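You operate a simulated robot arm through the tools that you are given. There is no shell and no other tool.

You are at the controls of a simulated two-armed robot. One attempt, no reset.

Task
Toast the pale slice on setting 3 and put it back in the rack.
Fine: one run, that slice alone.

The check looks at the end state, three seconds after you hand in, the way a careful person would. Anything else that was tipped, shoved, dropped, spilled or broken makes it a failure.

Robot
Two 7-joint arms with fingered hands on one trunk that stands fixed in place. Base frame: the origin is at the foot of the trunk, x ahead of it, y to its left, z up. Units: cm, degrees, N and s.
The left shoulder is at [8.6, 12.8, 115.7], the right one opposite. Each reaches about 115.6 cm from its shoulder. Payload 5 kg a hand.
The tool frame of a hand sits at the grasp point between the pads (the TCP): z along the fingers, y along the line on which they close. The tips reach 3.7 cm beyond it. The gripper opens to 12.4 cm; its body begins 4.3 cm behind the TCP. The gripper is a hand of 3 fingers: y runs from the thumb to the fingers, the wrist lies at [-2.1, -11.6, -20.3] in the tool frame.
Orientation is that of the tool frame in the base frame, as [roll, pitch, yaw] about the fixed x, y, z axes, in that order (R = Rz(yaw) Ry(pitch) Rx(roll)). With the fingers straight down and the wrist toward the robot, the tool's x, y and z point along [0, 1, 0], [1, 0, 0] and [0, 0, -1] of the base frame.

Tools
- The arms move only by the tool nudge_tool. It takes "left_steps", "right_steps" or both (then of equal length, played together; a hand with none holds still); each is a list of rows, each an object of numbers (a shift or turn left out is 0): "tx", "ty", "tz": the shift along the tool's x, y, z in mm; "rx", "ry", "rz": the turn, a rotation vector about the tool's x, y, z in degrees. In form: [{"tx": .., "ty": .., "tz": .., "rx": .., "ry": .., "rz": ..}, ...]. A call has 1 to 20 rows; each row shifts and turns the commanded pose from where the row before left it, along the tool's axes as they then stand. A row lasts 0.2 s, in which the tool goes at most 5 cm and 8.6 degrees; a call with a longer step from one row to the next is refused whole. A pose out of reach is approached as far as the arm can. The call stops where the force on the tool passes 40 N (or 10 N more than at its start, if that is more) or the arm is blocked; 0.2 s more then pass. In this call time passes only in rows, and 0.2 s behind the last. The reply holds the time, the measured pose of the TCP, the force on the tool along the base axes, the opening and the grip force, in the units named above and with some noise, with the torque about the TCP (base axes, N m) and any sound that the robot's microphone picked up.
- Cameras (640 x 400 px; columns grow to the right, rows downward): "scene" is now at [25.68, -0.38, 137.38]; the picture's right is [-0.08, -1.00, 0.00], its down [-0.27, 0.02, -0.96] and it looks along [0.96, -0.07, -0.27] (base axes); focal length 214 px, centre (320, 200). "left" rides on the left gripper at [-7.2, -10.4, -15.4] in its tool frame; the picture's right is [-0.83, -0.26, 0.49], its down [0.51, -0.72, 0.47] and it looks along [0.23, 0.64, 0.73] (tool axes); focal length 243 px, centre (320, 200). "right" rides on the right gripper at [7.2, -10.4, -15.4] in its tool frame; the picture's right is [-0.83, 0.26, -0.49], its down [-0.51, -0.72, 0.47] and it looks along [-0.23, 0.64, 0.73] (tool axes); focal length 243 px, centre (320, 200). There is no depth. A picture from a camera that has moved, and an enlarged one, comes with that camera's place and axes in the base frame and with its lens. The place of the scene camera against the robot may be out by one fixed shift of up to 2.5 cm in any direction.
- get_image(camera): a new picture of that camera. It takes no simulated time.
- move_column(by): moves the trunk up (or, below 0, down) by that many cm; the arms and the scene camera ride with it, the base frame stays. It gives what a move gives, with no picture.
- finger_targets(index, middle, thumb_bend, thumb_turn, hand): sets how far each is bent, from 0 (flat) to 1 (curled in); at 0.3 the hand is open as for a grip, at 0.7 the pads meet at the TCP. One left out holds its place. A second passes; each finger stops where it meets its share of the squeeze, and holds until it gets a number again. It is the only way to open and close the hand. It gives what a move gives, with no picture; readings hold the bend of each and the force on the fingers (four entries, about 0 where the hand has none), thumb and palm. thumb_turn goes from beside the hand (0) to across from the fingers (1), as for a grip.
- turn_head(pan, tilt): turns the head with the scene camera to pan (to the left, within 80 degrees either way) and tilt (down, from -29 to 69), counted from straight ahead of the robot (the tilt from the chest, where the trunk bows). It gives what a move gives.
- zoom(camera, box): a new picture of the part [left, top, right, bottom] of that camera's present view, enlarged. It takes no simulated time.
- job_done(): hands the job in; it is judged then, once.

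Places have to be worked out from the pictures, the camera data and where the tool is seen. Open the grippers and draw the arms clear of the work before you hand the job in, unless the task says otherwise.

The tools are called as a command line: name --argument value ..., lists and objects as JSON in quotes. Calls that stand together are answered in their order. nudge_tool: Moves the arms, as the interface text tells. Its arguments: {"type":"object","properties":{"left_steps":{"type":"array"},"right_steps":{"type":"array"}},"required":[]} The other tools are called the same way: move_column (by) moves the trunk up or down; finger_targets (index, middle, thumb_bend, thumb_turn, hand) moves the fingers one by one; turn_head (pan, tilt) turns the head that bears the scene camera; get_image (camera) takes a picture; zoom (camera, box) takes an enlarged picture of a part of a camera's view; job_done () hands the job in.

At the start:

```text
clock: 0.0
left_ee_pos: [80.93, 28.42, 144.35]
left_orientation: [179.9, 0.1, 89.9]
left_contact_force: [-0.1, 0.0, 0.6]
left_moment: [0.01, 0.01, 0.02]
left_width: 12.37
left_grip_force: 0.1
left_shape: jaw
left_bend: [0.3, 0.3, 0.3, 0.98]
left_finger forces: [0.0, 0.0, 0.0, 0.1, 0.0, 0.0]
right_ee_pos: [63.08, -33.56, 141.56]
right_orientation: [179.9, -0.1, 90.0]
right_contact_force: [-0.2, 1.3, 0.4]
right_moment: [-0.03, 0.02, -0.05]
right_width: 12.34
right_grip_force: 0.1
right_shape: jaw
right_bend: [0.3, 0.3, 0.3, 0.98]
right_finger forces: [0.0, 0.0, 0.0, 0.0, 0.1, 0.0]
trunk travel left (down, up): [-35.0, 21.3]
head pan, tilt (commanded): [-4.4, 15.5]
```

scene: 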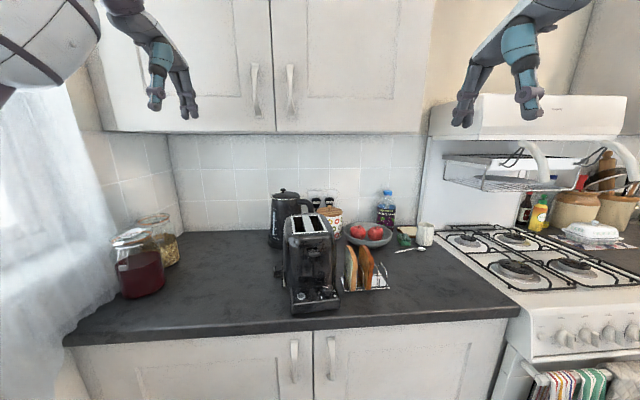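
right: 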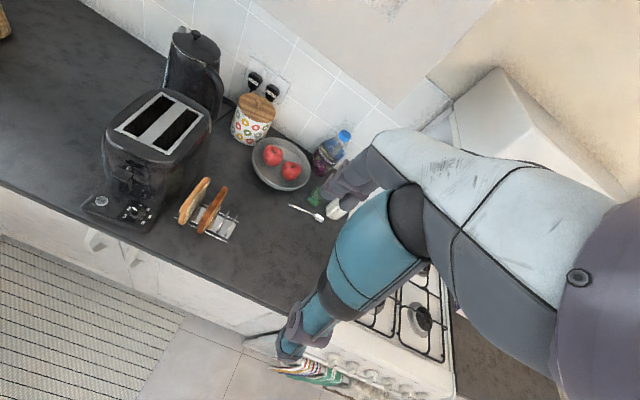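
left: 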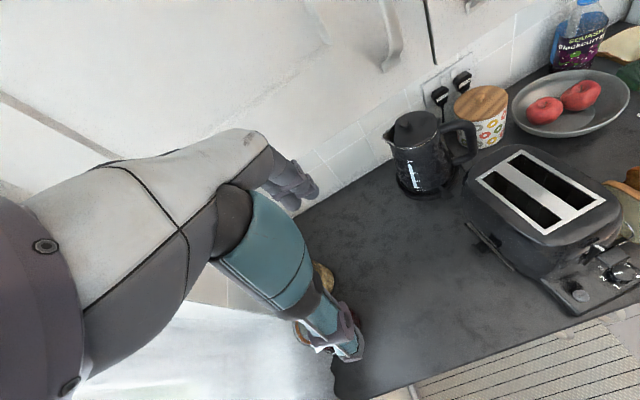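

I start by looking closer at the toaster and the rack with zooms from each camera.

zoom --camera "scene" --box '[250, 170, 450, 330]'

zoom --camera "right" --box '[80, 60, 330, 250]'

zoom --camera "left" --box '[440, 120, 640, 330]'

```text
2.50 times, centred on (350, 250) of scene
camera zoom: at [25.68, -0.38, 137.38], right [-0.08, -1.0, 0.0], down [-0.27, 0.02, -0.96], along [0.96, -0.07, -0.27], focal length 536 px, centre (245, 75)
```

zoom: 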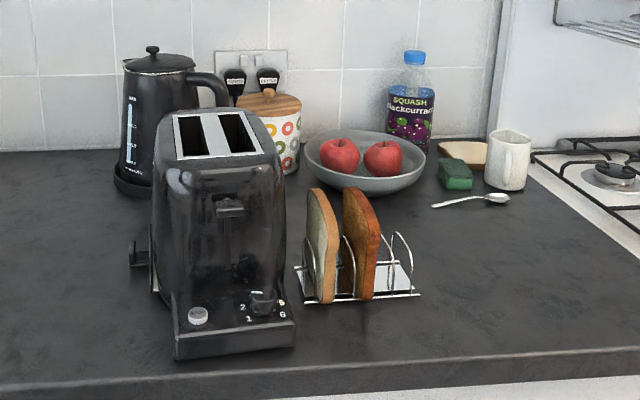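

```text
2.11 times, centred on (205, 155) of right
camera zoom: at [52.71, -26.23, 156.94], right [0.26, -0.83, 0.49], down [-0.72, -0.51, -0.47], along [0.64, -0.23, -0.73], focal length 511 px, centre (562, 295)
```

zoom: 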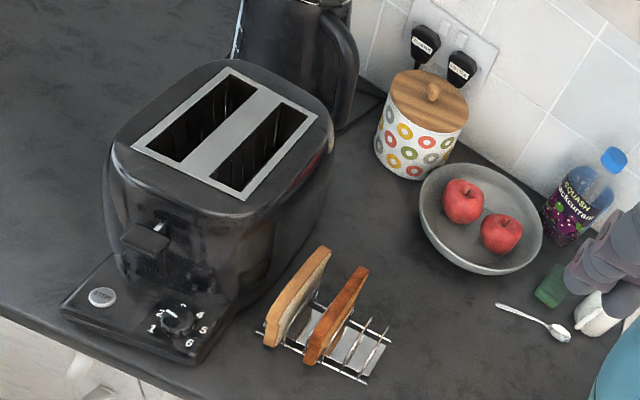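

```text
1.90 times, centred on (540, 225) of left
camera zoom: at [70.37, 21.13, 159.74], right [-0.26, -0.83, -0.49], down [-0.72, 0.51, -0.47], along [0.64, 0.23, -0.73], focal length 462 px, centre (-99, 152)
```

zoom: 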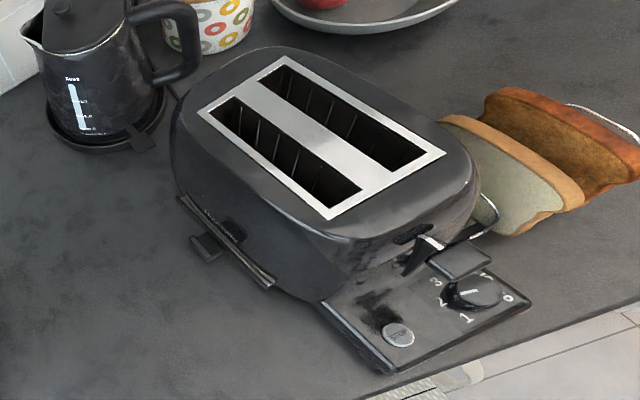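

I see the toaster's dial (front), lever and stop button, and the pale slice at the left in the rack. Next I check the plugs, dial and side tray in more detail.

zoom --camera "scene" --box '[300, 180, 350, 212]'

zoom --camera "right" --box '[230, 55, 300, 100]'

zoom --camera "left" --box '[420, 60, 500, 110]'

zoom --camera "left" --box '[540, 230, 640, 320]'

zoom --camera "right" --box '[90, 160, 250, 260]'

zoom --camera "scene" --box '[270, 240, 400, 320]'

```text
12.50 times, centred on (325, 196) of scene
camera zoom: at [25.68, -0.38, 137.38], right [-0.08, -1.0, 0.0], down [-0.27, 0.02, -0.96], along [0.96, -0.07, -0.27], focal length 2681 px, centre (258, 250)
```

zoom: 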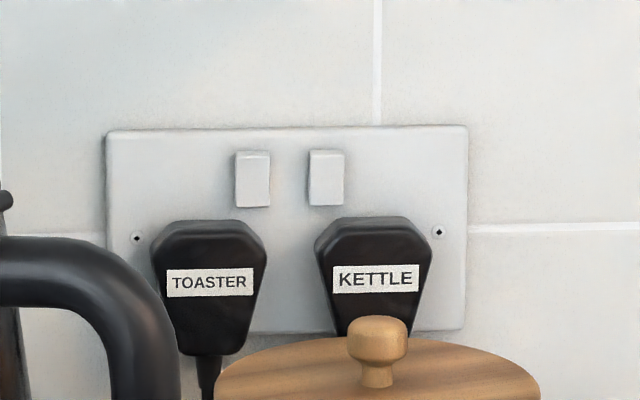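

```text
8.89 times, centred on (265, 78) of right
camera zoom: at [52.71, -26.23, 156.94], right [0.26, -0.83, 0.49], down [-0.72, -0.51, -0.47], along [0.64, -0.23, -0.73], focal length 2157 px, centre (809, 1289)
```

zoom: 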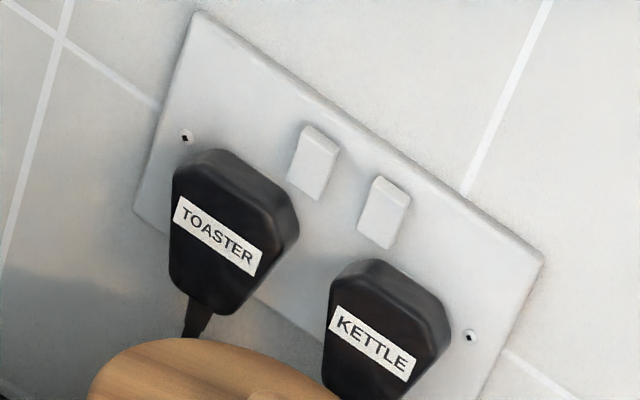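

```text
8.00 times, centred on (460, 85) of left
camera zoom: at [70.37, 21.13, 159.74], right [-0.26, -0.83, -0.49], down [-0.72, 0.51, -0.47], along [0.64, 0.23, -0.73], focal length 1941 px, centre (-800, 1120)
```

zoom: 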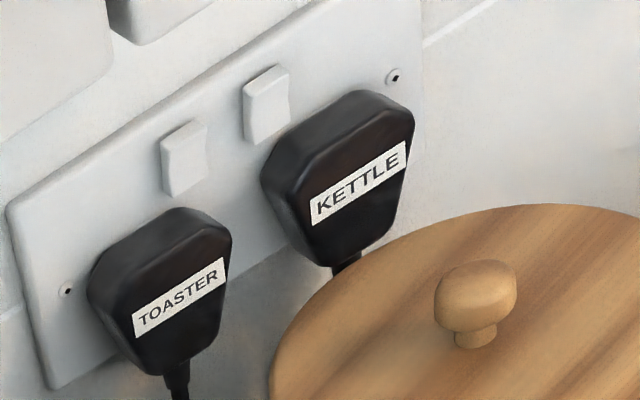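

```text
4.44 times, centred on (590, 275) of left
camera zoom: at [70.37, 21.13, 159.74], right [-0.26, -0.83, -0.49], down [-0.72, 0.51, -0.47], along [0.64, 0.23, -0.73], focal length 1078 px, centre (-880, -133)
```

zoom: 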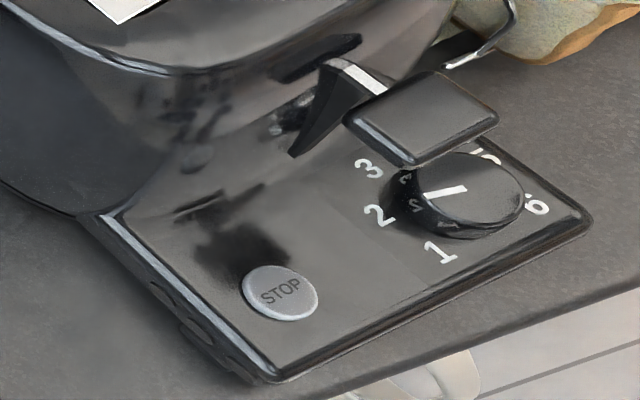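

```text
4.00 times, centred on (170, 210) of right
camera zoom: at [52.71, -26.23, 156.94], right [0.26, -0.83, 0.49], down [-0.72, -0.51, -0.47], along [0.64, -0.23, -0.73], focal length 970 px, centre (920, 160)
```

zoom: 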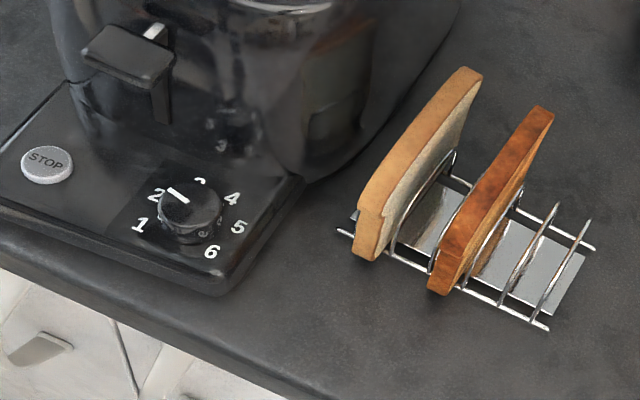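

```text
4.92 times, centred on (335, 280) of scene
camera zoom: at [25.68, -0.38, 137.38], right [-0.08, -1.0, 0.0], down [-0.27, 0.02, -0.96], along [0.96, -0.07, -0.27], focal length 1056 px, centre (246, -194)
```

zoom: 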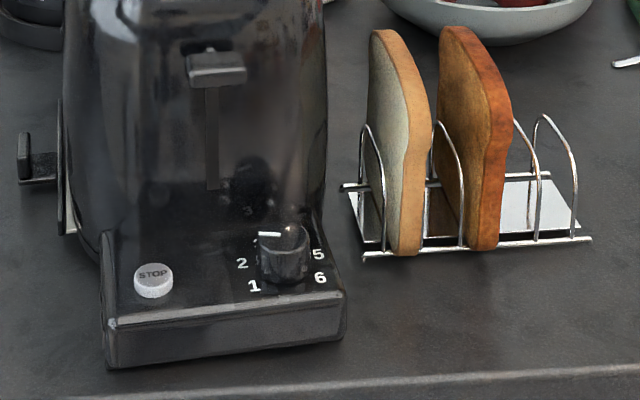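

The dial's pointer reads 2; by triangulation the dial top is near (74.6, -6.5, 97.4), the lever near (76.2, -3.1, 107.3) and the slot plate at z≈110. Now I zoom on the rack and slots for better measurement.

zoom --camera "right" --box '[170, 170, 250, 250]'

zoom --camera "scene" --box '[335, 235, 395, 300]'

zoom --camera "left" --box '[590, 150, 640, 260]'

zoom --camera "right" --box '[110, 80, 220, 150]'

zoom --camera "scene" --box '[440, 0, 600, 130]'

```text
5.00 times, centred on (210, 210) of right
camera zoom: at [52.71, -26.23, 156.94], right [0.26, -0.83, 0.49], down [-0.72, -0.51, -0.47], along [0.64, -0.23, -0.73], focal length 1213 px, centre (870, 150)
```

zoom: 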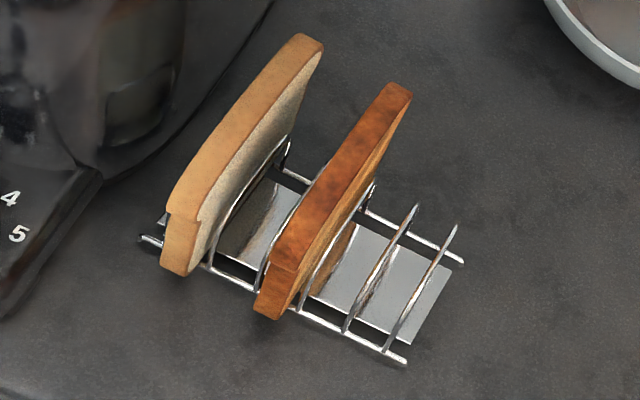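

```text
6.15 times, centred on (365, 268) of scene
camera zoom: at [25.68, -0.38, 137.38], right [-0.08, -1.0, 0.0], down [-0.27, 0.02, -0.96], along [0.96, -0.07, -0.27], focal length 1320 px, centre (43, -215)
```

zoom: 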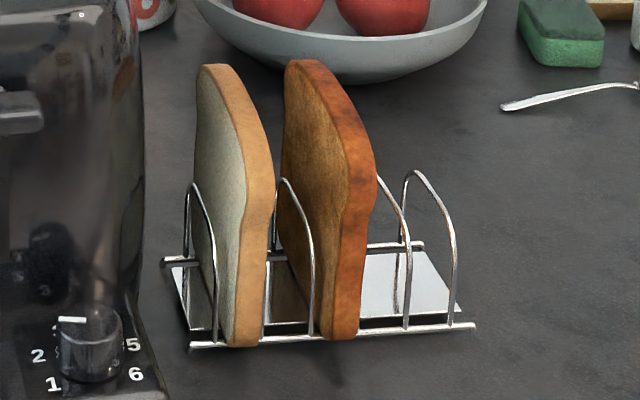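

```text
3.64 times, centred on (615, 205) of left
camera zoom: at [70.37, 21.13, 159.74], right [-0.26, -0.83, -0.49], down [-0.72, 0.51, -0.47], along [0.64, 0.23, -0.73], focal length 882 px, centre (-753, 182)
```

zoom: 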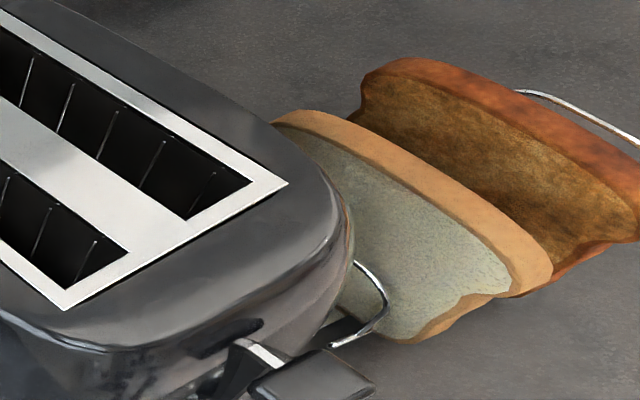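

```text
5.71 times, centred on (165, 115) of right
camera zoom: at [52.71, -26.23, 156.94], right [0.26, -0.83, 0.49], down [-0.72, -0.51, -0.47], along [0.64, -0.23, -0.73], focal length 1386 px, centre (1206, 686)
```

zoom: 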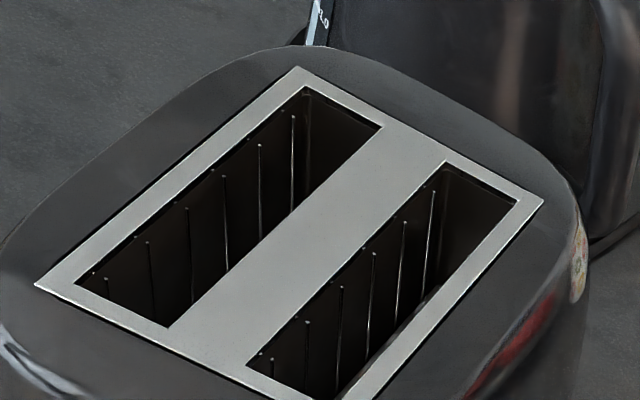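

```text
3.08 times, centred on (520, 65) of scene
camera zoom: at [25.68, -0.38, 137.38], right [-0.08, -1.0, 0.0], down [-0.27, 0.02, -0.96], along [0.96, -0.07, -0.27], focal length 660 px, centre (-295, 615)
```

zoom: 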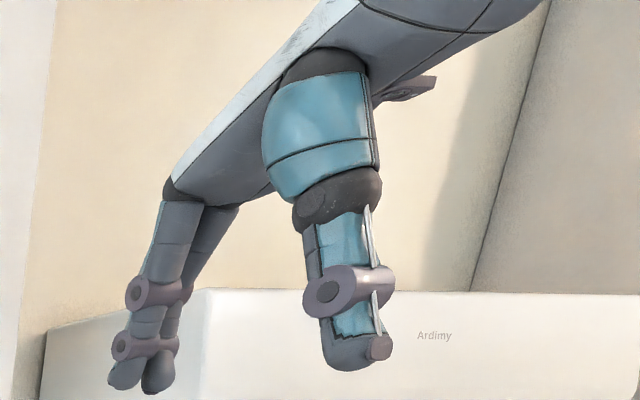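

The slices stand along x between wire hoops; the pale one runs x≈77–88 at y≈-14, top z≈103. I turn the right hand -90° about its axis so it will close across the slice's thickness, lowering a little, in free space.

nudge_tool --right_steps '[{"rz": -8.2, "tz": 8}, {"rz": -8.2, "tz": 8}, {"rz": -8.2, "tz": 8}, {"rz": -8.2, "tz": 8}, {"rz": -8.2, "tz": 8}, {"rz": -8.2, "tz": 8}, {"rz": -8.2, "tz": 8}, {"rz": -8.2, "tz": 8}, {"rz": -8.2, "tz": 8}, {"rz": -8.2, "tz": 8}, {"rz": -8.0, "tz": 8}]'

```text
clock: 2.4
left_ee_pos: [80.9, 28.38, 144.35]
left_orientation: [-180.0, 0.0, 90.0]
left_contact_force: [-0.2, 0.5, 0.0]
left_moment: [0.01, -0.03, 0.0]
left_width: 12.34
left_grip_force: 0.0
left_shape: jaw
left_bend: [0.3, 0.3, 0.3, 0.98]
left_finger forces: [0.0, 0.0, 0.0, 0.0, 0.1, 0.1]
right_ee_pos: [63.14, -33.5, 132.87]
right_orientation: [-179.9, 0.0, -179.9]
right_contact_force: [0.6, -0.9, -0.9]
right_moment: [-0.01, 0.02, 0.0]
right_width: 12.38
right_grip_force: 0.1
right_shape: jaw
right_bend: [0.3, 0.3, 0.3, 0.98]
right_finger forces: [0.0, 0.1, 0.1, 0.0, 0.1, 0.1]
trunk travel left (down, up): [-35.0, 21.3]
head pan, tilt (commanded): [-4.4, 15.5]
```

The right hand is now turned (tool x = -base x, y = +base y). I move it to about (76, -19, 126) for a close view of the rack from its camera.

nudge_tool --right_steps '[{"tx": -22, "ty": 24, "tz": 12}, {"tx": -22, "ty": 24, "tz": 12}, {"tx": -22, "ty": 24, "tz": 12}, {"tx": -22, "ty": 24, "tz": 12}, {"tx": -22, "ty": 24, "tz": 12}, {"tx": -20, "ty": 24, "tz": 9}]'

get_image --camera "right"

get_image --camera "scene"

get_image --camera "left"

```text
clock: 3.8
left_ee_pos: [80.77, 28.47, 144.32]
left_orientation: [-179.9, 0.1, 90.0]
left_contact_force: [-0.2, 0.8, -0.8]
left_moment: [-0.05, 0.0, 0.01]
left_width: 12.35
left_grip_force: 0.0
left_shape: jaw
left_bend: [0.3, 0.3, 0.3, 0.98]
left_finger forces: [0.0, 0.1, 0.1, 0.1, 0.1, 0.1]
right_ee_pos: [76.29, -18.91, 125.89]
right_orientation: [-179.9, -0.1, -179.9]
right_contact_force: [0.1, 0.6, 0.5]
right_moment: [-0.05, 0.0, 0.02]
right_width: 12.34
right_grip_force: 0.1
right_shape: jaw
right_bend: [0.3, 0.3, 0.3, 0.98]
right_finger forces: [0.0, 0.0, 0.0, 0.0, 0.0, 0.0]
trunk travel left (down, up): [-35.0, 21.3]
head pan, tilt (commanded): [-4.4, 15.5]
```

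```text
taken
camera right: at [69.07, -29.23, 141.16], right [0.83, 0.26, 0.49], down [0.51, -0.72, -0.47], along [0.23, 0.64, -0.73], focal length 243 px, centre (320, 200)
```

right: 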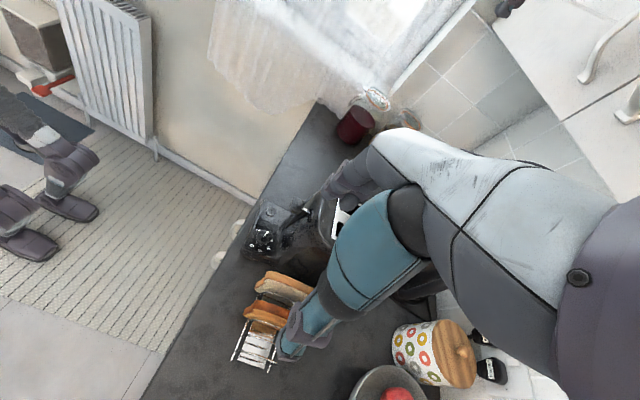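

```text
taken
camera scene: at [25.79, -0.26, 137.36], right [-0.08, -1.0, 0.0], down [-0.27, 0.02, -0.96], along [0.96, -0.07, -0.27], focal length 214 px, centre (320, 200)
```

scene: 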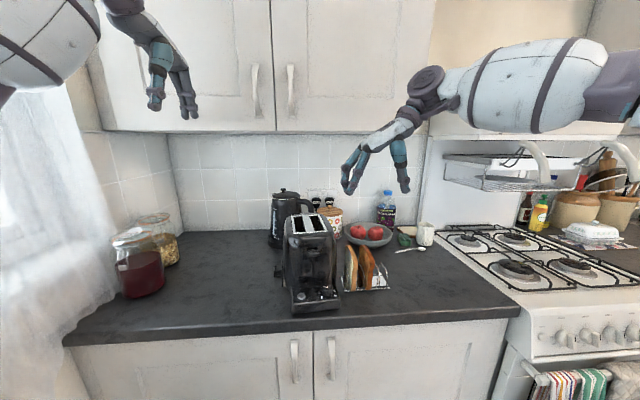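

```text
taken
camera left: at [70.52, 21.27, 159.64], right [-0.26, -0.83, -0.49], down [-0.72, 0.51, -0.47], along [0.64, 0.23, -0.73], focal length 243 px, centre (320, 200)
```

left: 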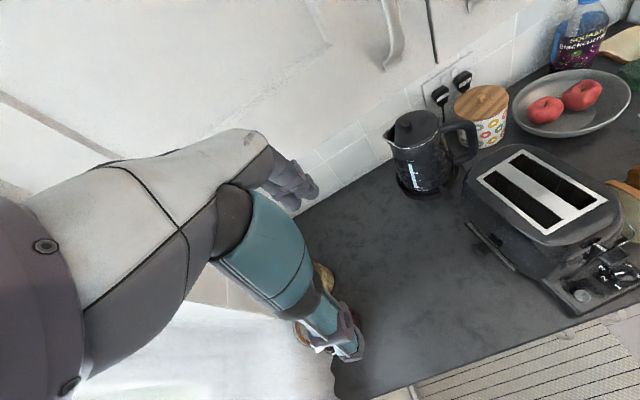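

The hand hangs above and right of the rack, well clear. I preshape it narrow (bend 0.6) in free air to see its real finger geometry.

finger_targets --hand "right" --index 0.6 --middle 0.6 --thumb_bend 0.6 --thumb_turn 1.0

zoom --camera "scene" --box '[310, 100, 450, 310]'

zoom --camera "right" --box '[220, 180, 440, 400]'

```text
clock: 4.8
left_ee_pos: [80.91, 28.43, 144.51]
left_orientation: [179.9, 0.0, 90.1]
left_contact_force: [-0.8, 0.4, -0.5]
left_moment: [-0.01, -0.01, 0.02]
left_width: 12.35
left_grip_force: 0.0
left_shape: jaw
left_bend: [0.3, 0.3, 0.3, 0.98]
left_finger forces: [0.0, 0.1, 0.1, 0.0, 0.0, 0.1]
right_ee_pos: [76.0, -18.95, 125.87]
right_orientation: [180.0, 0.0, 179.9]
right_contact_force: [-0.5, -0.3, -0.1]
right_moment: [0.0, 0.0, 0.0]
right_width: 3.73
right_grip_force: 0.0
right_shape: fingers
right_bend: [0.6, 0.6, 0.6, 1.0]
right_finger forces: [0.0, 0.1, 0.0, 0.0, 0.0, 0.0]
trunk travel left (down, up): [-35.0, 21.3]
head pan, tilt (commanded): [-4.4, 15.5]
```

```text
1.90 times, centred on (380, 205) of scene
camera zoom: at [25.68, -0.36, 137.38], right [-0.08, -1.0, 0.0], down [-0.27, 0.02, -0.96], along [0.96, -0.07, -0.27], focal length 408 px, centre (206, 190)
```

zoom: 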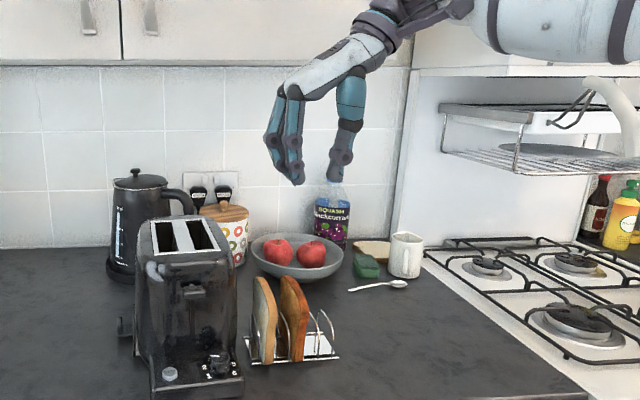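

```text
1.82 times, centred on (330, 290) of right
camera zoom: at [68.93, -29.37, 141.22], right [0.83, 0.26, 0.49], down [0.51, -0.72, -0.47], along [0.23, 0.64, -0.73], focal length 441 px, centre (302, 36)
```

zoom: 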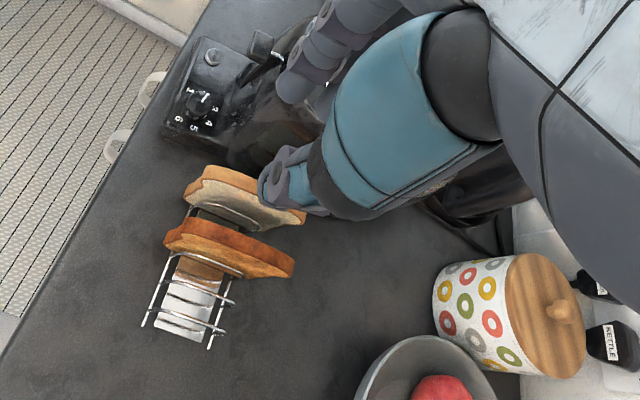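

I zoom in on the hand to see how the finger and thumb tips sit.

zoom --camera "scene" --box '[350, 100, 450, 170]'

zoom --camera "scene" --box '[380, 125, 440, 165]'

```text
5.71 times, centred on (400, 135) of scene
camera zoom: at [25.68, -0.36, 137.38], right [-0.08, -1.0, 0.0], down [-0.27, 0.02, -0.96], along [0.96, -0.07, -0.27], focal length 1226 px, centre (-137, 571)
```

zoom: 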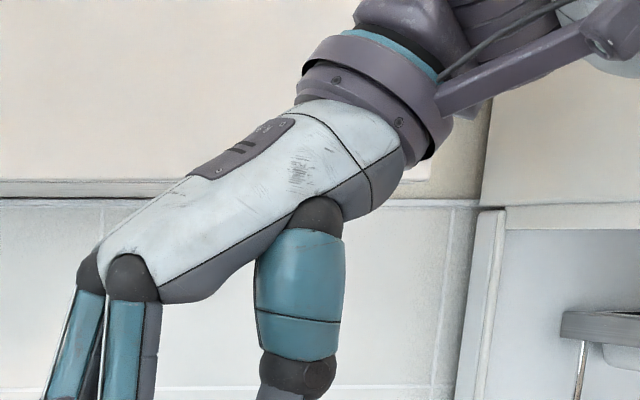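

```text
10.00 times, centred on (410, 145) of scene
camera zoom: at [25.68, -0.36, 137.38], right [-0.08, -1.0, 0.0], down [-0.27, 0.02, -0.96], along [0.96, -0.07, -0.27], focal length 2145 px, centre (-580, 750)
```

zoom: 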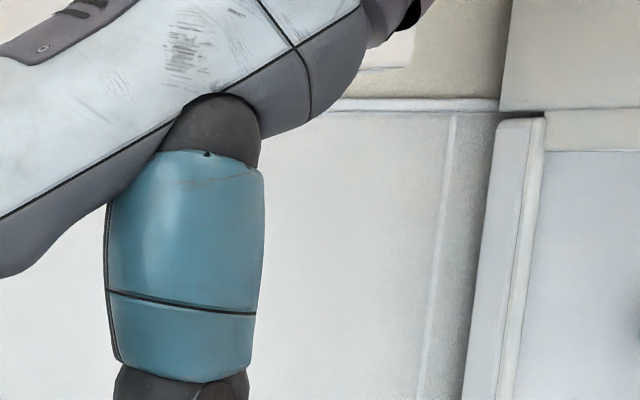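

I shift the zoom to the fingertips region.

zoom --camera "scene" --box '[345, 135, 425, 205]'

zoom --camera "left" --box '[560, 100, 640, 200]'

```text
5.71 times, centred on (385, 170) of scene
camera zoom: at [25.68, -0.36, 137.38], right [-0.08, -1.0, 0.0], down [-0.27, 0.02, -0.96], along [0.96, -0.07, -0.27], focal length 1226 px, centre (-51, 371)
```

zoom: 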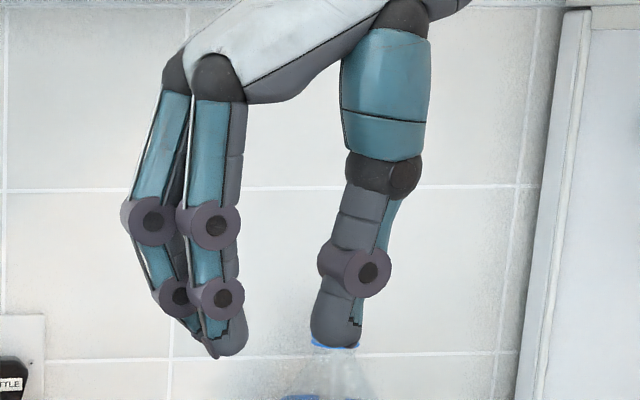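

```text
4.00 times, centred on (600, 150) of left
camera zoom: at [70.37, 21.15, 159.73], right [-0.26, -0.83, -0.49], down [-0.72, 0.51, -0.47], along [0.64, 0.23, -0.73], focal length 970 px, centre (-800, 400)
```

zoom: 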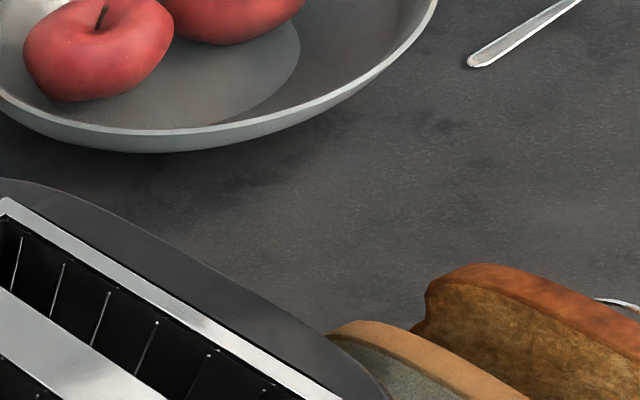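

The fingertips are about 2 cm thick and converge slightly at the tips, so a shallow tip pinch will keep the thumb's joint above the brown slice. I move the hand over the pale slice, tips still ~5 cm above it.

nudge_tool --right_steps '[{"tx": -13, "ty": 8, "tz": 26}, {"tx": -13, "ty": 8, "tz": 26}, {"tx": -13, "ty": 9, "tz": 26}, {"tx": -13, "ty": 9, "tz": 26}, {"tx": -12, "ty": 8, "tz": 25}]'

zoom --camera "scene" --box '[315, 190, 435, 310]'

zoom --camera "right" --box '[180, 100, 420, 340]'

zoom --camera "left" --box '[540, 100, 640, 260]'

```text
clock: 6.0
left_ee_pos: [81.03, 28.27, 144.33]
left_orientation: [-179.9, 0.0, 90.1]
left_contact_force: [-0.5, 0.5, -0.4]
left_moment: [0.0, 0.04, 0.0]
left_width: 12.35
left_grip_force: 0.0
left_shape: jaw
left_bend: [0.3, 0.3, 0.3, 0.98]
left_finger forces: [0.0, 0.0, 0.1, 0.1, 0.0, 0.1]
right_ee_pos: [82.6, -14.94, 112.83]
right_orientation: [-180.0, -0.1, 179.9]
right_contact_force: [-0.1, 0.1, 0.3]
right_moment: [-0.02, 0.04, -0.03]
right_width: 3.72
right_grip_force: 0.0
right_shape: fingers
right_bend: [0.6, 0.6, 0.6, 1.0]
right_finger forces: [0.1, 0.1, 0.0, 0.0, 0.0, 0.0]
trunk travel left (down, up): [-35.0, 21.3]
head pan, tilt (commanded): [-4.4, 15.5]
```

```text
3.33 times, centred on (375, 250) of scene
camera zoom: at [25.82, -0.36, 137.35], right [-0.08, -1.0, 0.0], down [-0.27, 0.02, -0.96], along [0.96, -0.07, -0.27], focal length 715 px, centre (137, 33)
```

zoom: 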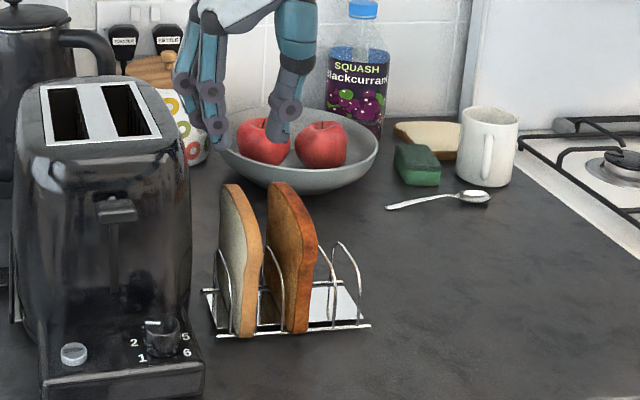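

```text
1.67 times, centred on (300, 220) of right
camera zoom: at [75.49, -25.3, 128.27], right [0.83, 0.26, 0.49], down [0.51, -0.72, -0.47], along [0.23, 0.64, -0.73], focal length 404 px, centre (353, 167)
```

zoom: 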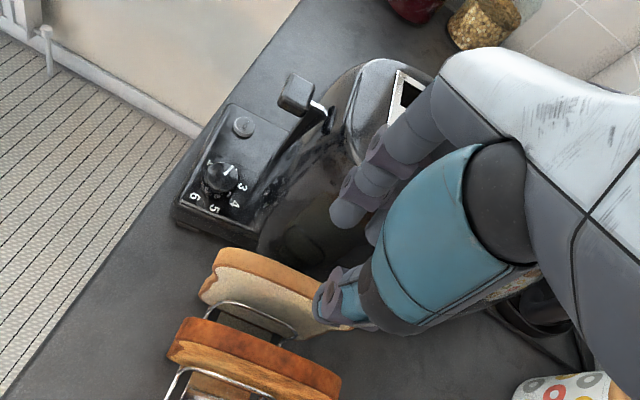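

```text
2.50 times, centred on (590, 180) of left
camera zoom: at [70.55, 21.15, 159.64], right [-0.26, -0.83, -0.49], down [-0.72, 0.51, -0.47], along [0.64, 0.23, -0.73], focal length 606 px, centre (-355, 250)
```

zoom: 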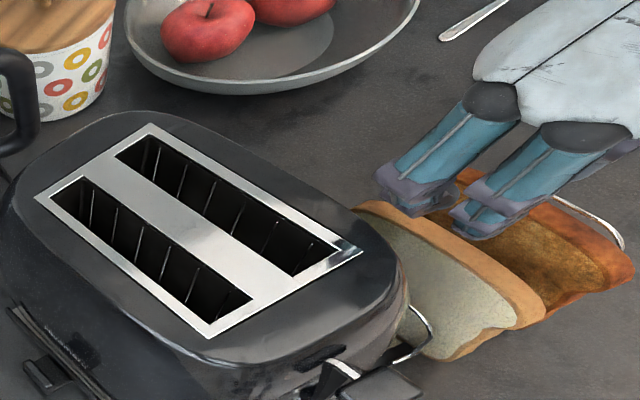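

The hand is nearly over the pale slice; the rack's yaw measures about +2°, so I turn the hand to match and lower 3.5 cm, keeping the tips just above the slice top.

nudge_tool --right_steps '[{"tz": 12, "rz": -2, "ty": 1}, {"tz": 12, "ty": 1}, {"tz": 11}]'

zoom --camera "scene" --box '[335, 210, 395, 260]'

zoom --camera "right" --box '[200, 150, 360, 300]'

zoom --camera "left" --box '[580, 140, 640, 240]'

```text
clock: 6.6
left_ee_pos: [80.66, 28.27, 144.45]
left_orientation: [180.0, -0.1, 89.9]
left_contact_force: [1.2, 0.3, -0.7]
left_moment: [0.01, 0.01, -0.01]
left_width: 12.35
left_grip_force: 0.1
left_shape: jaw
left_bend: [0.3, 0.3, 0.3, 0.98]
left_finger forces: [0.0, 0.0, 0.0, 0.0, 0.1, 0.1]
right_ee_pos: [82.39, -14.56, 112.11]
right_orientation: [179.4, 1.0, -178.1]
right_contact_force: [-8.7, -0.8, 19.6]
right_moment: [0.73, -0.05, 0.33]
right_width: 3.71
right_grip_force: 9.5
right_shape: fingers
right_bend: [0.6, 0.61, 0.6, 1.0]
right_finger forces: [0.1, 20.3, 0.1, 0.0, 0.0, 0.1]
trunk travel left (down, up): [-35.0, 21.3]
head pan, tilt (commanded): [-4.4, 15.5]
stopped in row 2 (right hand): the force on the tool passed its limit at 47 N (the readings are from after the stop); the commanded pose is now the measured one
```

```text
8.00 times, centred on (365, 235) of scene
camera zoom: at [25.5, -0.4, 137.42], right [-0.08, -1.0, 0.0], down [-0.27, 0.02, -0.96], along [0.96, -0.07, -0.27], focal length 1716 px, centre (-40, -80)
```

zoom: 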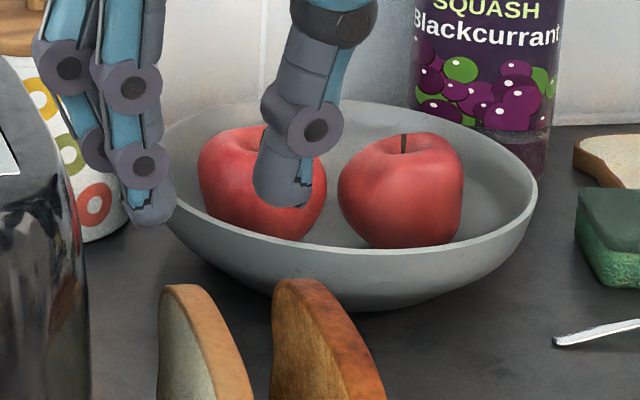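

```text
2.67 times, centred on (280, 225) of right
camera zoom: at [75.45, -25.34, 127.24], right [0.81, 0.28, 0.51], down [0.54, -0.7, -0.47], along [0.22, 0.66, -0.72], focal length 647 px, centre (427, 133)
```

zoom: 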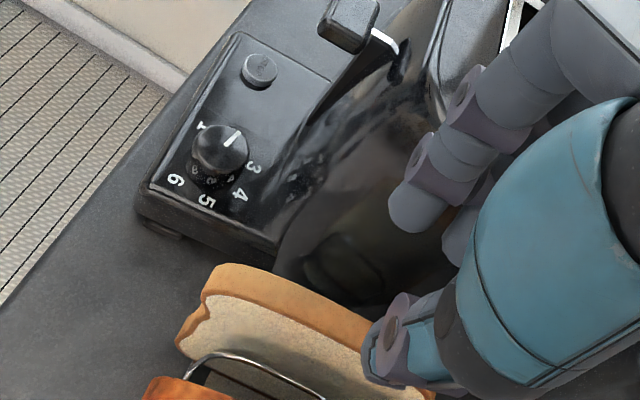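

```text
4.00 times, centred on (610, 190) of left
camera zoom: at [70.2, 21.1, 159.79], right [-0.26, -0.83, -0.49], down [-0.72, 0.51, -0.47], along [0.64, 0.23, -0.73], focal length 970 px, centre (-840, 240)
```

zoom: 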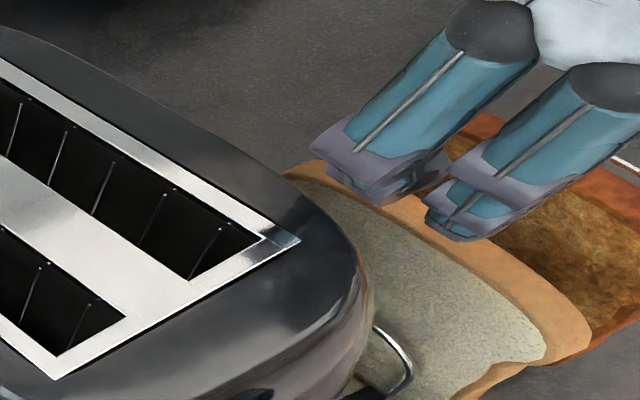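

A finger met something at about (84, -10.9, 109) – that is the toaster's bulging right side, wider than I had judged. I back straight up and to the right, then check that the toaster did not move.

nudge_tool --right_steps '[{"tz": -10, "ty": -3}, {"tz": -20, "ty": -10}, {"tz": -20, "ty": -10}]'

zoom --camera "scene" --box '[250, 170, 450, 330]'

zoom --camera "left" --box '[440, 120, 640, 330]'

```text
clock: 7.4
left_ee_pos: [80.71, 28.24, 144.45]
left_orientation: [180.0, 0.0, 90.1]
left_contact_force: [0.4, -1.0, 0.7]
left_moment: [0.01, 0.01, 0.01]
left_width: 12.35
left_grip_force: 0.0
left_shape: jaw
left_bend: [0.3, 0.3, 0.3, 0.98]
left_finger forces: [0.1, 0.1, 0.0, 0.0, 0.1, 0.0]
right_ee_pos: [82.48, -17.14, 116.7]
right_orientation: [179.5, 0.8, -178.1]
right_contact_force: [-0.6, 0.5, -0.9]
right_moment: [0.01, -0.01, 0.01]
right_width: 3.71
right_grip_force: 0.0
right_shape: fingers
right_bend: [0.6, 0.6, 0.6, 1.0]
right_finger forces: [0.1, 0.0, 0.0, 0.0, 0.0, 0.0]
trunk travel left (down, up): [-35.0, 21.3]
head pan, tilt (commanded): [-4.4, 15.5]
```

```text
2.50 times, centred on (350, 250) of scene
camera zoom: at [25.57, -0.37, 137.41], right [-0.08, -1.0, 0.0], down [-0.27, 0.02, -0.96], along [0.96, -0.07, -0.27], focal length 536 px, centre (245, 75)
```

zoom: 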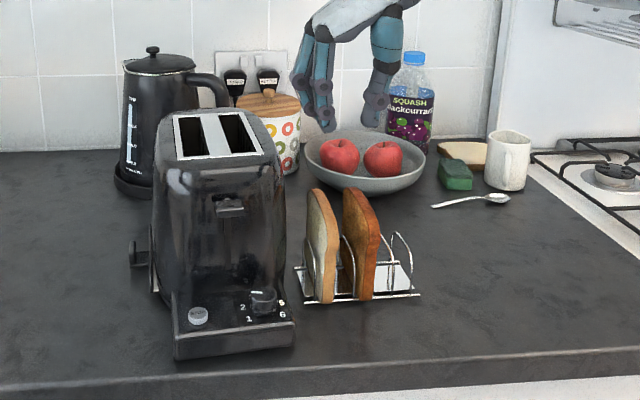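

```text
1.90 times, centred on (540, 225) of left
camera zoom: at [70.25, 21.14, 159.79], right [-0.26, -0.83, -0.49], down [-0.72, 0.51, -0.47], along [0.64, 0.23, -0.73], focal length 462 px, centre (-99, 152)
```

zoom: 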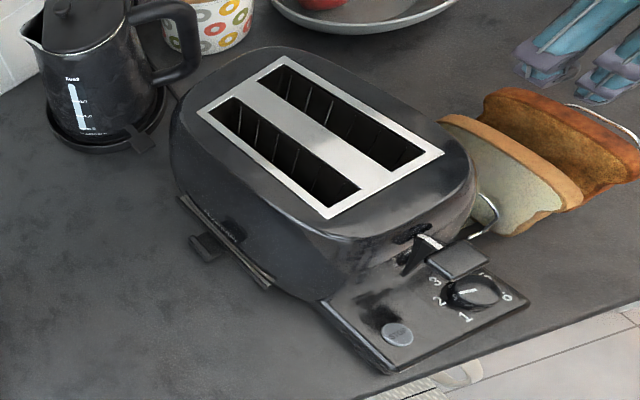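

The toaster and rack look unchanged in both views. The toaster's side curves inward toward its front, so gripping the slice near its front end (x≈79.3) gives about 5 cm of finger room there; I move above that point with tips still ~3 cm above the slice.

nudge_tool --right_steps '[{"tx": 16, "ty": 8, "rx": 0.5, "ry": 0.8}, {"tx": 15, "ty": 8, "tz": 15}, {"ty": 7, "tz": 20}, {"tz": 20}, {"tz": 20}]'

zoom --camera "scene" --box '[335, 210, 395, 260]'

zoom --camera "right" --box '[200, 150, 360, 300]'

zoom --camera "left" --box '[580, 140, 640, 240]'

```text
clock: 8.6
left_ee_pos: [80.8, 28.4, 144.47]
left_orientation: [-179.8, 0.0, 90.0]
left_contact_force: [0.7, -0.2, -0.2]
left_moment: [-0.02, 0.03, 0.01]
left_width: 12.38
left_grip_force: 0.0
left_shape: jaw
left_bend: [0.3, 0.3, 0.3, 0.98]
left_finger forces: [0.1, 0.0, 0.0, 0.1, 0.0, 0.0]
right_ee_pos: [79.49, -14.6, 109.27]
right_orientation: [-180.0, -0.3, -178.1]
right_contact_force: [0.1, -0.1, -0.3]
right_moment: [-0.02, 0.01, -0.01]
right_width: 3.72
right_grip_force: 0.1
right_shape: fingers
right_bend: [0.6, 0.6, 0.6, 1.0]
right_finger forces: [0.1, 0.0, 0.0, 0.0, 0.1, 0.0]
trunk travel left (down, up): [-35.0, 21.3]
head pan, tilt (commanded): [-4.4, 15.5]
```

```text
8.00 times, centred on (365, 235) of scene
camera zoom: at [25.71, -0.4, 137.38], right [-0.08, -1.0, 0.0], down [-0.27, 0.02, -0.96], along [0.96, -0.07, -0.27], focal length 1716 px, centre (-40, -80)
```

zoom: 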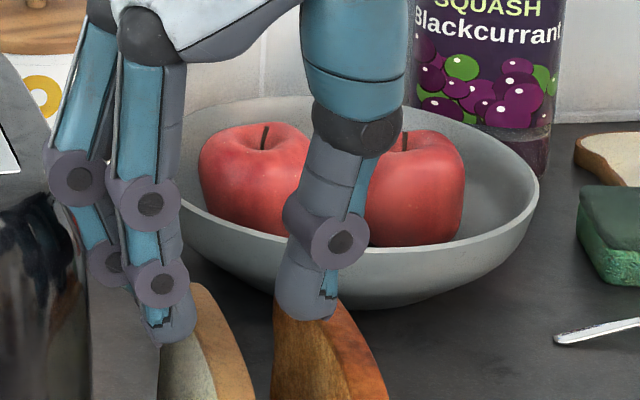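

```text
2.67 times, centred on (280, 225) of right
camera zoom: at [72.69, -25.26, 124.45], right [0.82, 0.29, 0.49], down [0.53, -0.7, -0.47], along [0.21, 0.65, -0.73], focal length 647 px, centre (427, 133)
```

zoom: 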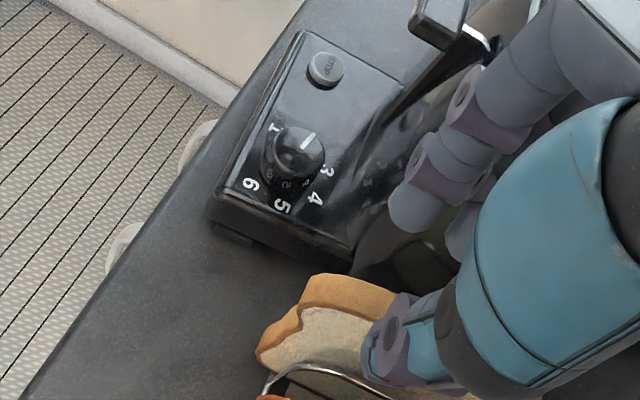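

```text
4.00 times, centred on (610, 190) of left
camera zoom: at [70.42, 21.1, 159.71], right [-0.26, -0.83, -0.49], down [-0.72, 0.51, -0.47], along [0.64, 0.23, -0.73], focal length 970 px, centre (-840, 240)
```

zoom: 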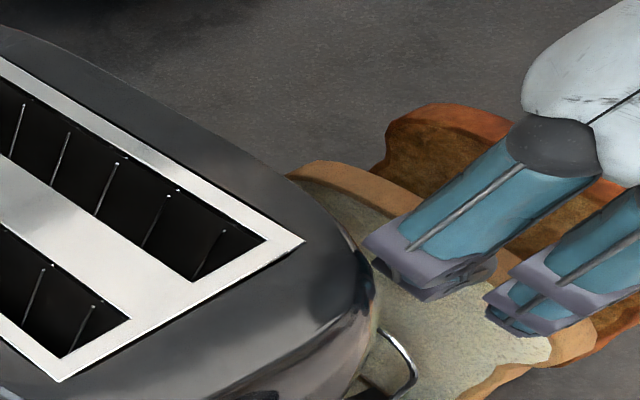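

I compare the hand's midline with the slice in the scene view; I zoom more to measure the sideways offset.

zoom --camera "scene" --box '[335, 235, 375, 260]'

zoom --camera "scene" --box '[335, 250, 385, 295]'

```text
16.00 times, centred on (355, 248) of scene
camera zoom: at [25.71, -0.4, 137.38], right [-0.08, -1.0, 0.0], down [-0.27, 0.02, -0.96], along [0.96, -0.07, -0.27], focal length 3432 px, centre (-240, -560)
```

zoom: 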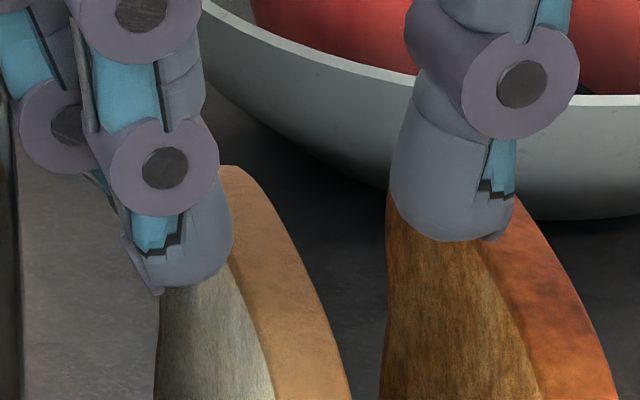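

```text
8.89 times, centred on (360, 272) of scene
camera zoom: at [25.71, -0.4, 137.38], right [-0.08, -1.0, 0.0], down [-0.27, 0.02, -0.96], along [0.96, -0.07, -0.27], focal length 1906 px, centre (-36, -444)
```

zoom: 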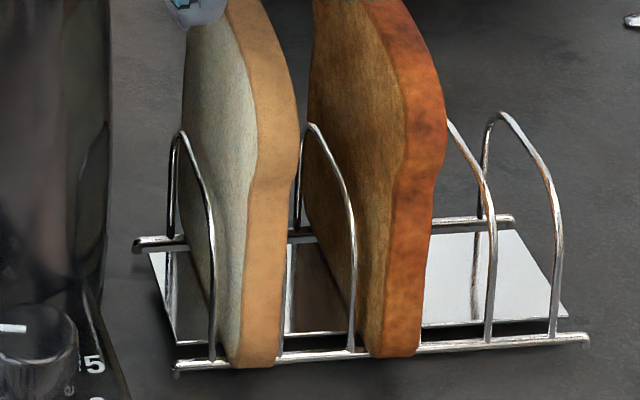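

By the scene view the slice top is at z≈104.1, its midline about 0.35 cm left of the hand's, with 3.3 cm to the brown slice. I narrow the fingers slightly and shift 7 mm left, so the thumb fits between the slices, then lower partway.

finger_targets --hand "right" --index 0.62 --middle 0.62

nudge_tool --right_steps '[{"ty": 6.5, "tx": -2}, {"tz": 6}, {"tz": 6}]'

zoom --camera "scene" --box '[335, 235, 375, 260]'

zoom --camera "right" --box '[240, 200, 340, 300]'

```text
clock: 9.6
left_ee_pos: [80.72, 28.33, 144.38]
left_orientation: [179.9, 0.0, 89.9]
left_contact_force: [-0.5, 0.3, 0.9]
left_moment: [0.0, 0.03, 0.0]
left_width: 12.37
left_grip_force: 0.0
left_shape: jaw
left_bend: [0.3, 0.3, 0.3, 0.98]
left_finger forces: [0.0, 0.0, 0.1, 0.0, 0.0, 0.0]
right_ee_pos: [79.34, -14.62, 109.04]
right_orientation: [180.0, -0.1, -178.1]
right_contact_force: [0.2, -0.6, -0.1]
right_moment: [0.0, 0.04, -0.05]
right_width: 3.43
right_grip_force: 0.0
right_shape: fingers
right_bend: [0.62, 0.62, 0.6, 1.0]
right_finger forces: [0.0, 0.0, 0.0, 0.1, 0.0, 0.0]
trunk travel left (down, up): [-35.0, 21.3]
head pan, tilt (commanded): [-4.4, 15.5]
```

```text
clock: 10.4
left_ee_pos: [80.65, 28.32, 144.53]
left_orientation: [179.9, 0.0, 90.0]
left_contact_force: [0.1, 0.5, 0.7]
left_moment: [0.02, -0.01, -0.01]
left_width: 12.36
left_grip_force: 0.1
left_shape: jaw
left_bend: [0.3, 0.3, 0.3, 0.98]
left_finger forces: [0.1, 0.0, 0.0, 0.0, 0.0, 0.0]
right_ee_pos: [79.48, -14.14, 108.0]
right_orientation: [180.0, -0.1, -178.2]
right_contact_force: [-4.1, -6.3, 8.6]
right_moment: [0.57, -0.25, 0.17]
right_width: 3.43
right_grip_force: 4.8
right_shape: fingers
right_bend: [0.62, 0.63, 0.6, 1.0]
right_finger forces: [0.0, 10.1, 0.0, 0.1, 0.0, 0.0]
trunk travel left (down, up): [-35.0, 21.3]
head pan, tilt (commanded): [-4.4, 15.5]
```

```text
16.00 times, centred on (355, 248) of scene
camera zoom: at [25.52, -0.48, 137.42], right [-0.08, -1.0, 0.0], down [-0.27, 0.02, -0.96], along [0.96, -0.07, -0.27], focal length 3432 px, centre (-240, -560)
```

zoom: 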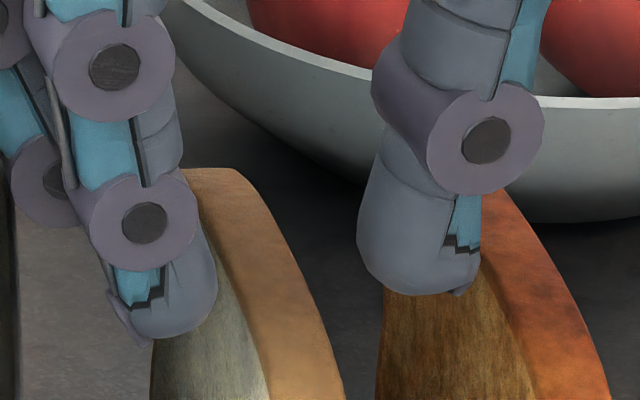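

```text
4.00 times, centred on (290, 250) of right
camera zoom: at [72.66, -24.83, 123.42], right [0.82, 0.29, 0.49], down [0.53, -0.7, -0.47], along [0.21, 0.65, -0.73], focal length 970 px, centre (440, 0)
```

zoom: 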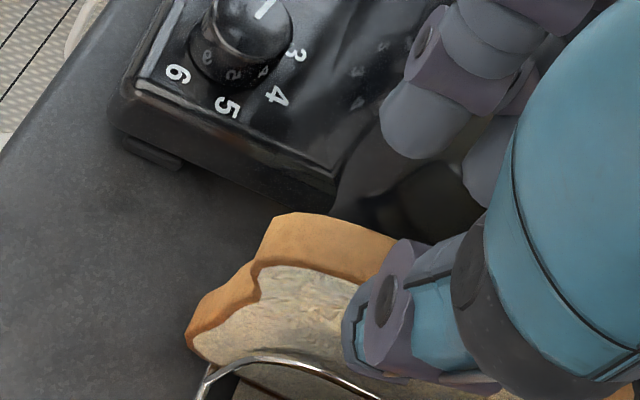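

The far finger's slanted upper part meets the toaster's shoulder again (10 N), so a flat-face pinch does not fit in this gap. I go up at once and will instead grip the slice by its two ends (closing along x), where there is room; next I check that nothing moved.

nudge_tool --right_steps '[{"tz": -10, "ty": -4}, {"tz": -25, "ty": -4}, {"tz": -30}, {"tz": -30}, {"tz": -30}]'

zoom --camera "scene" --box '[250, 170, 450, 330]'

zoom --camera "left" --box '[440, 120, 640, 330]'

```text
clock: 11.6
left_ee_pos: [80.57, 28.46, 144.51]
left_orientation: [-179.9, 0.0, 90.0]
left_contact_force: [0.6, 0.3, 1.0]
left_moment: [0.02, 0.01, 0.05]
left_width: 12.37
left_grip_force: 0.1
left_shape: jaw
left_bend: [0.3, 0.3, 0.3, 0.98]
left_finger forces: [0.1, 0.0, 0.0, 0.1, 0.0, 0.0]
right_ee_pos: [79.48, -14.69, 120.78]
right_orientation: [180.0, 0.0, -178.1]
right_contact_force: [-0.5, 0.0, 0.4]
right_moment: [-0.04, -0.02, -0.02]
right_width: 3.41
right_grip_force: 0.1
right_shape: fingers
right_bend: [0.62, 0.62, 0.6, 1.0]
right_finger forces: [0.0, 0.0, 0.0, 0.0, 0.0, 0.1]
trunk travel left (down, up): [-35.0, 21.3]
head pan, tilt (commanded): [-4.4, 15.5]
```

```text
2.50 times, centred on (350, 250) of scene
camera zoom: at [25.56, -0.32, 137.41], right [-0.08, -1.0, 0.0], down [-0.27, 0.02, -0.96], along [0.96, -0.07, -0.27], focal length 536 px, centre (245, 75)
```

zoom: 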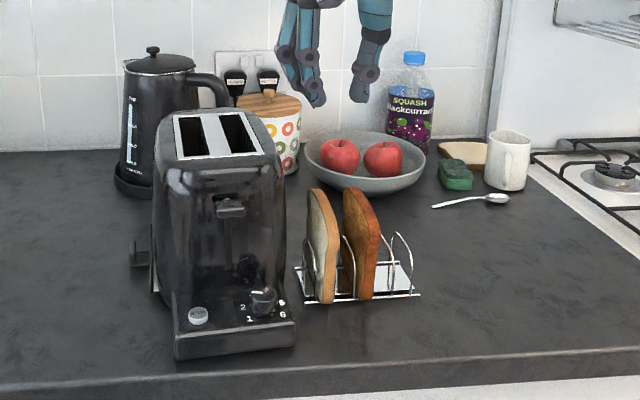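

```text
1.90 times, centred on (540, 225) of left
camera zoom: at [70.24, 21.2, 159.78], right [-0.26, -0.83, -0.49], down [-0.72, 0.51, -0.47], along [0.64, 0.23, -0.73], focal length 462 px, centre (-99, 152)
```

zoom: 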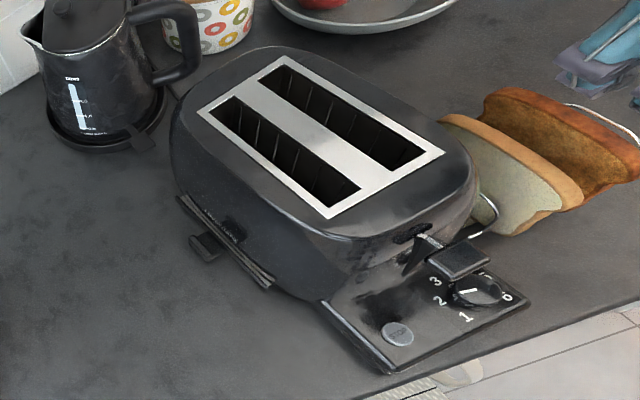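

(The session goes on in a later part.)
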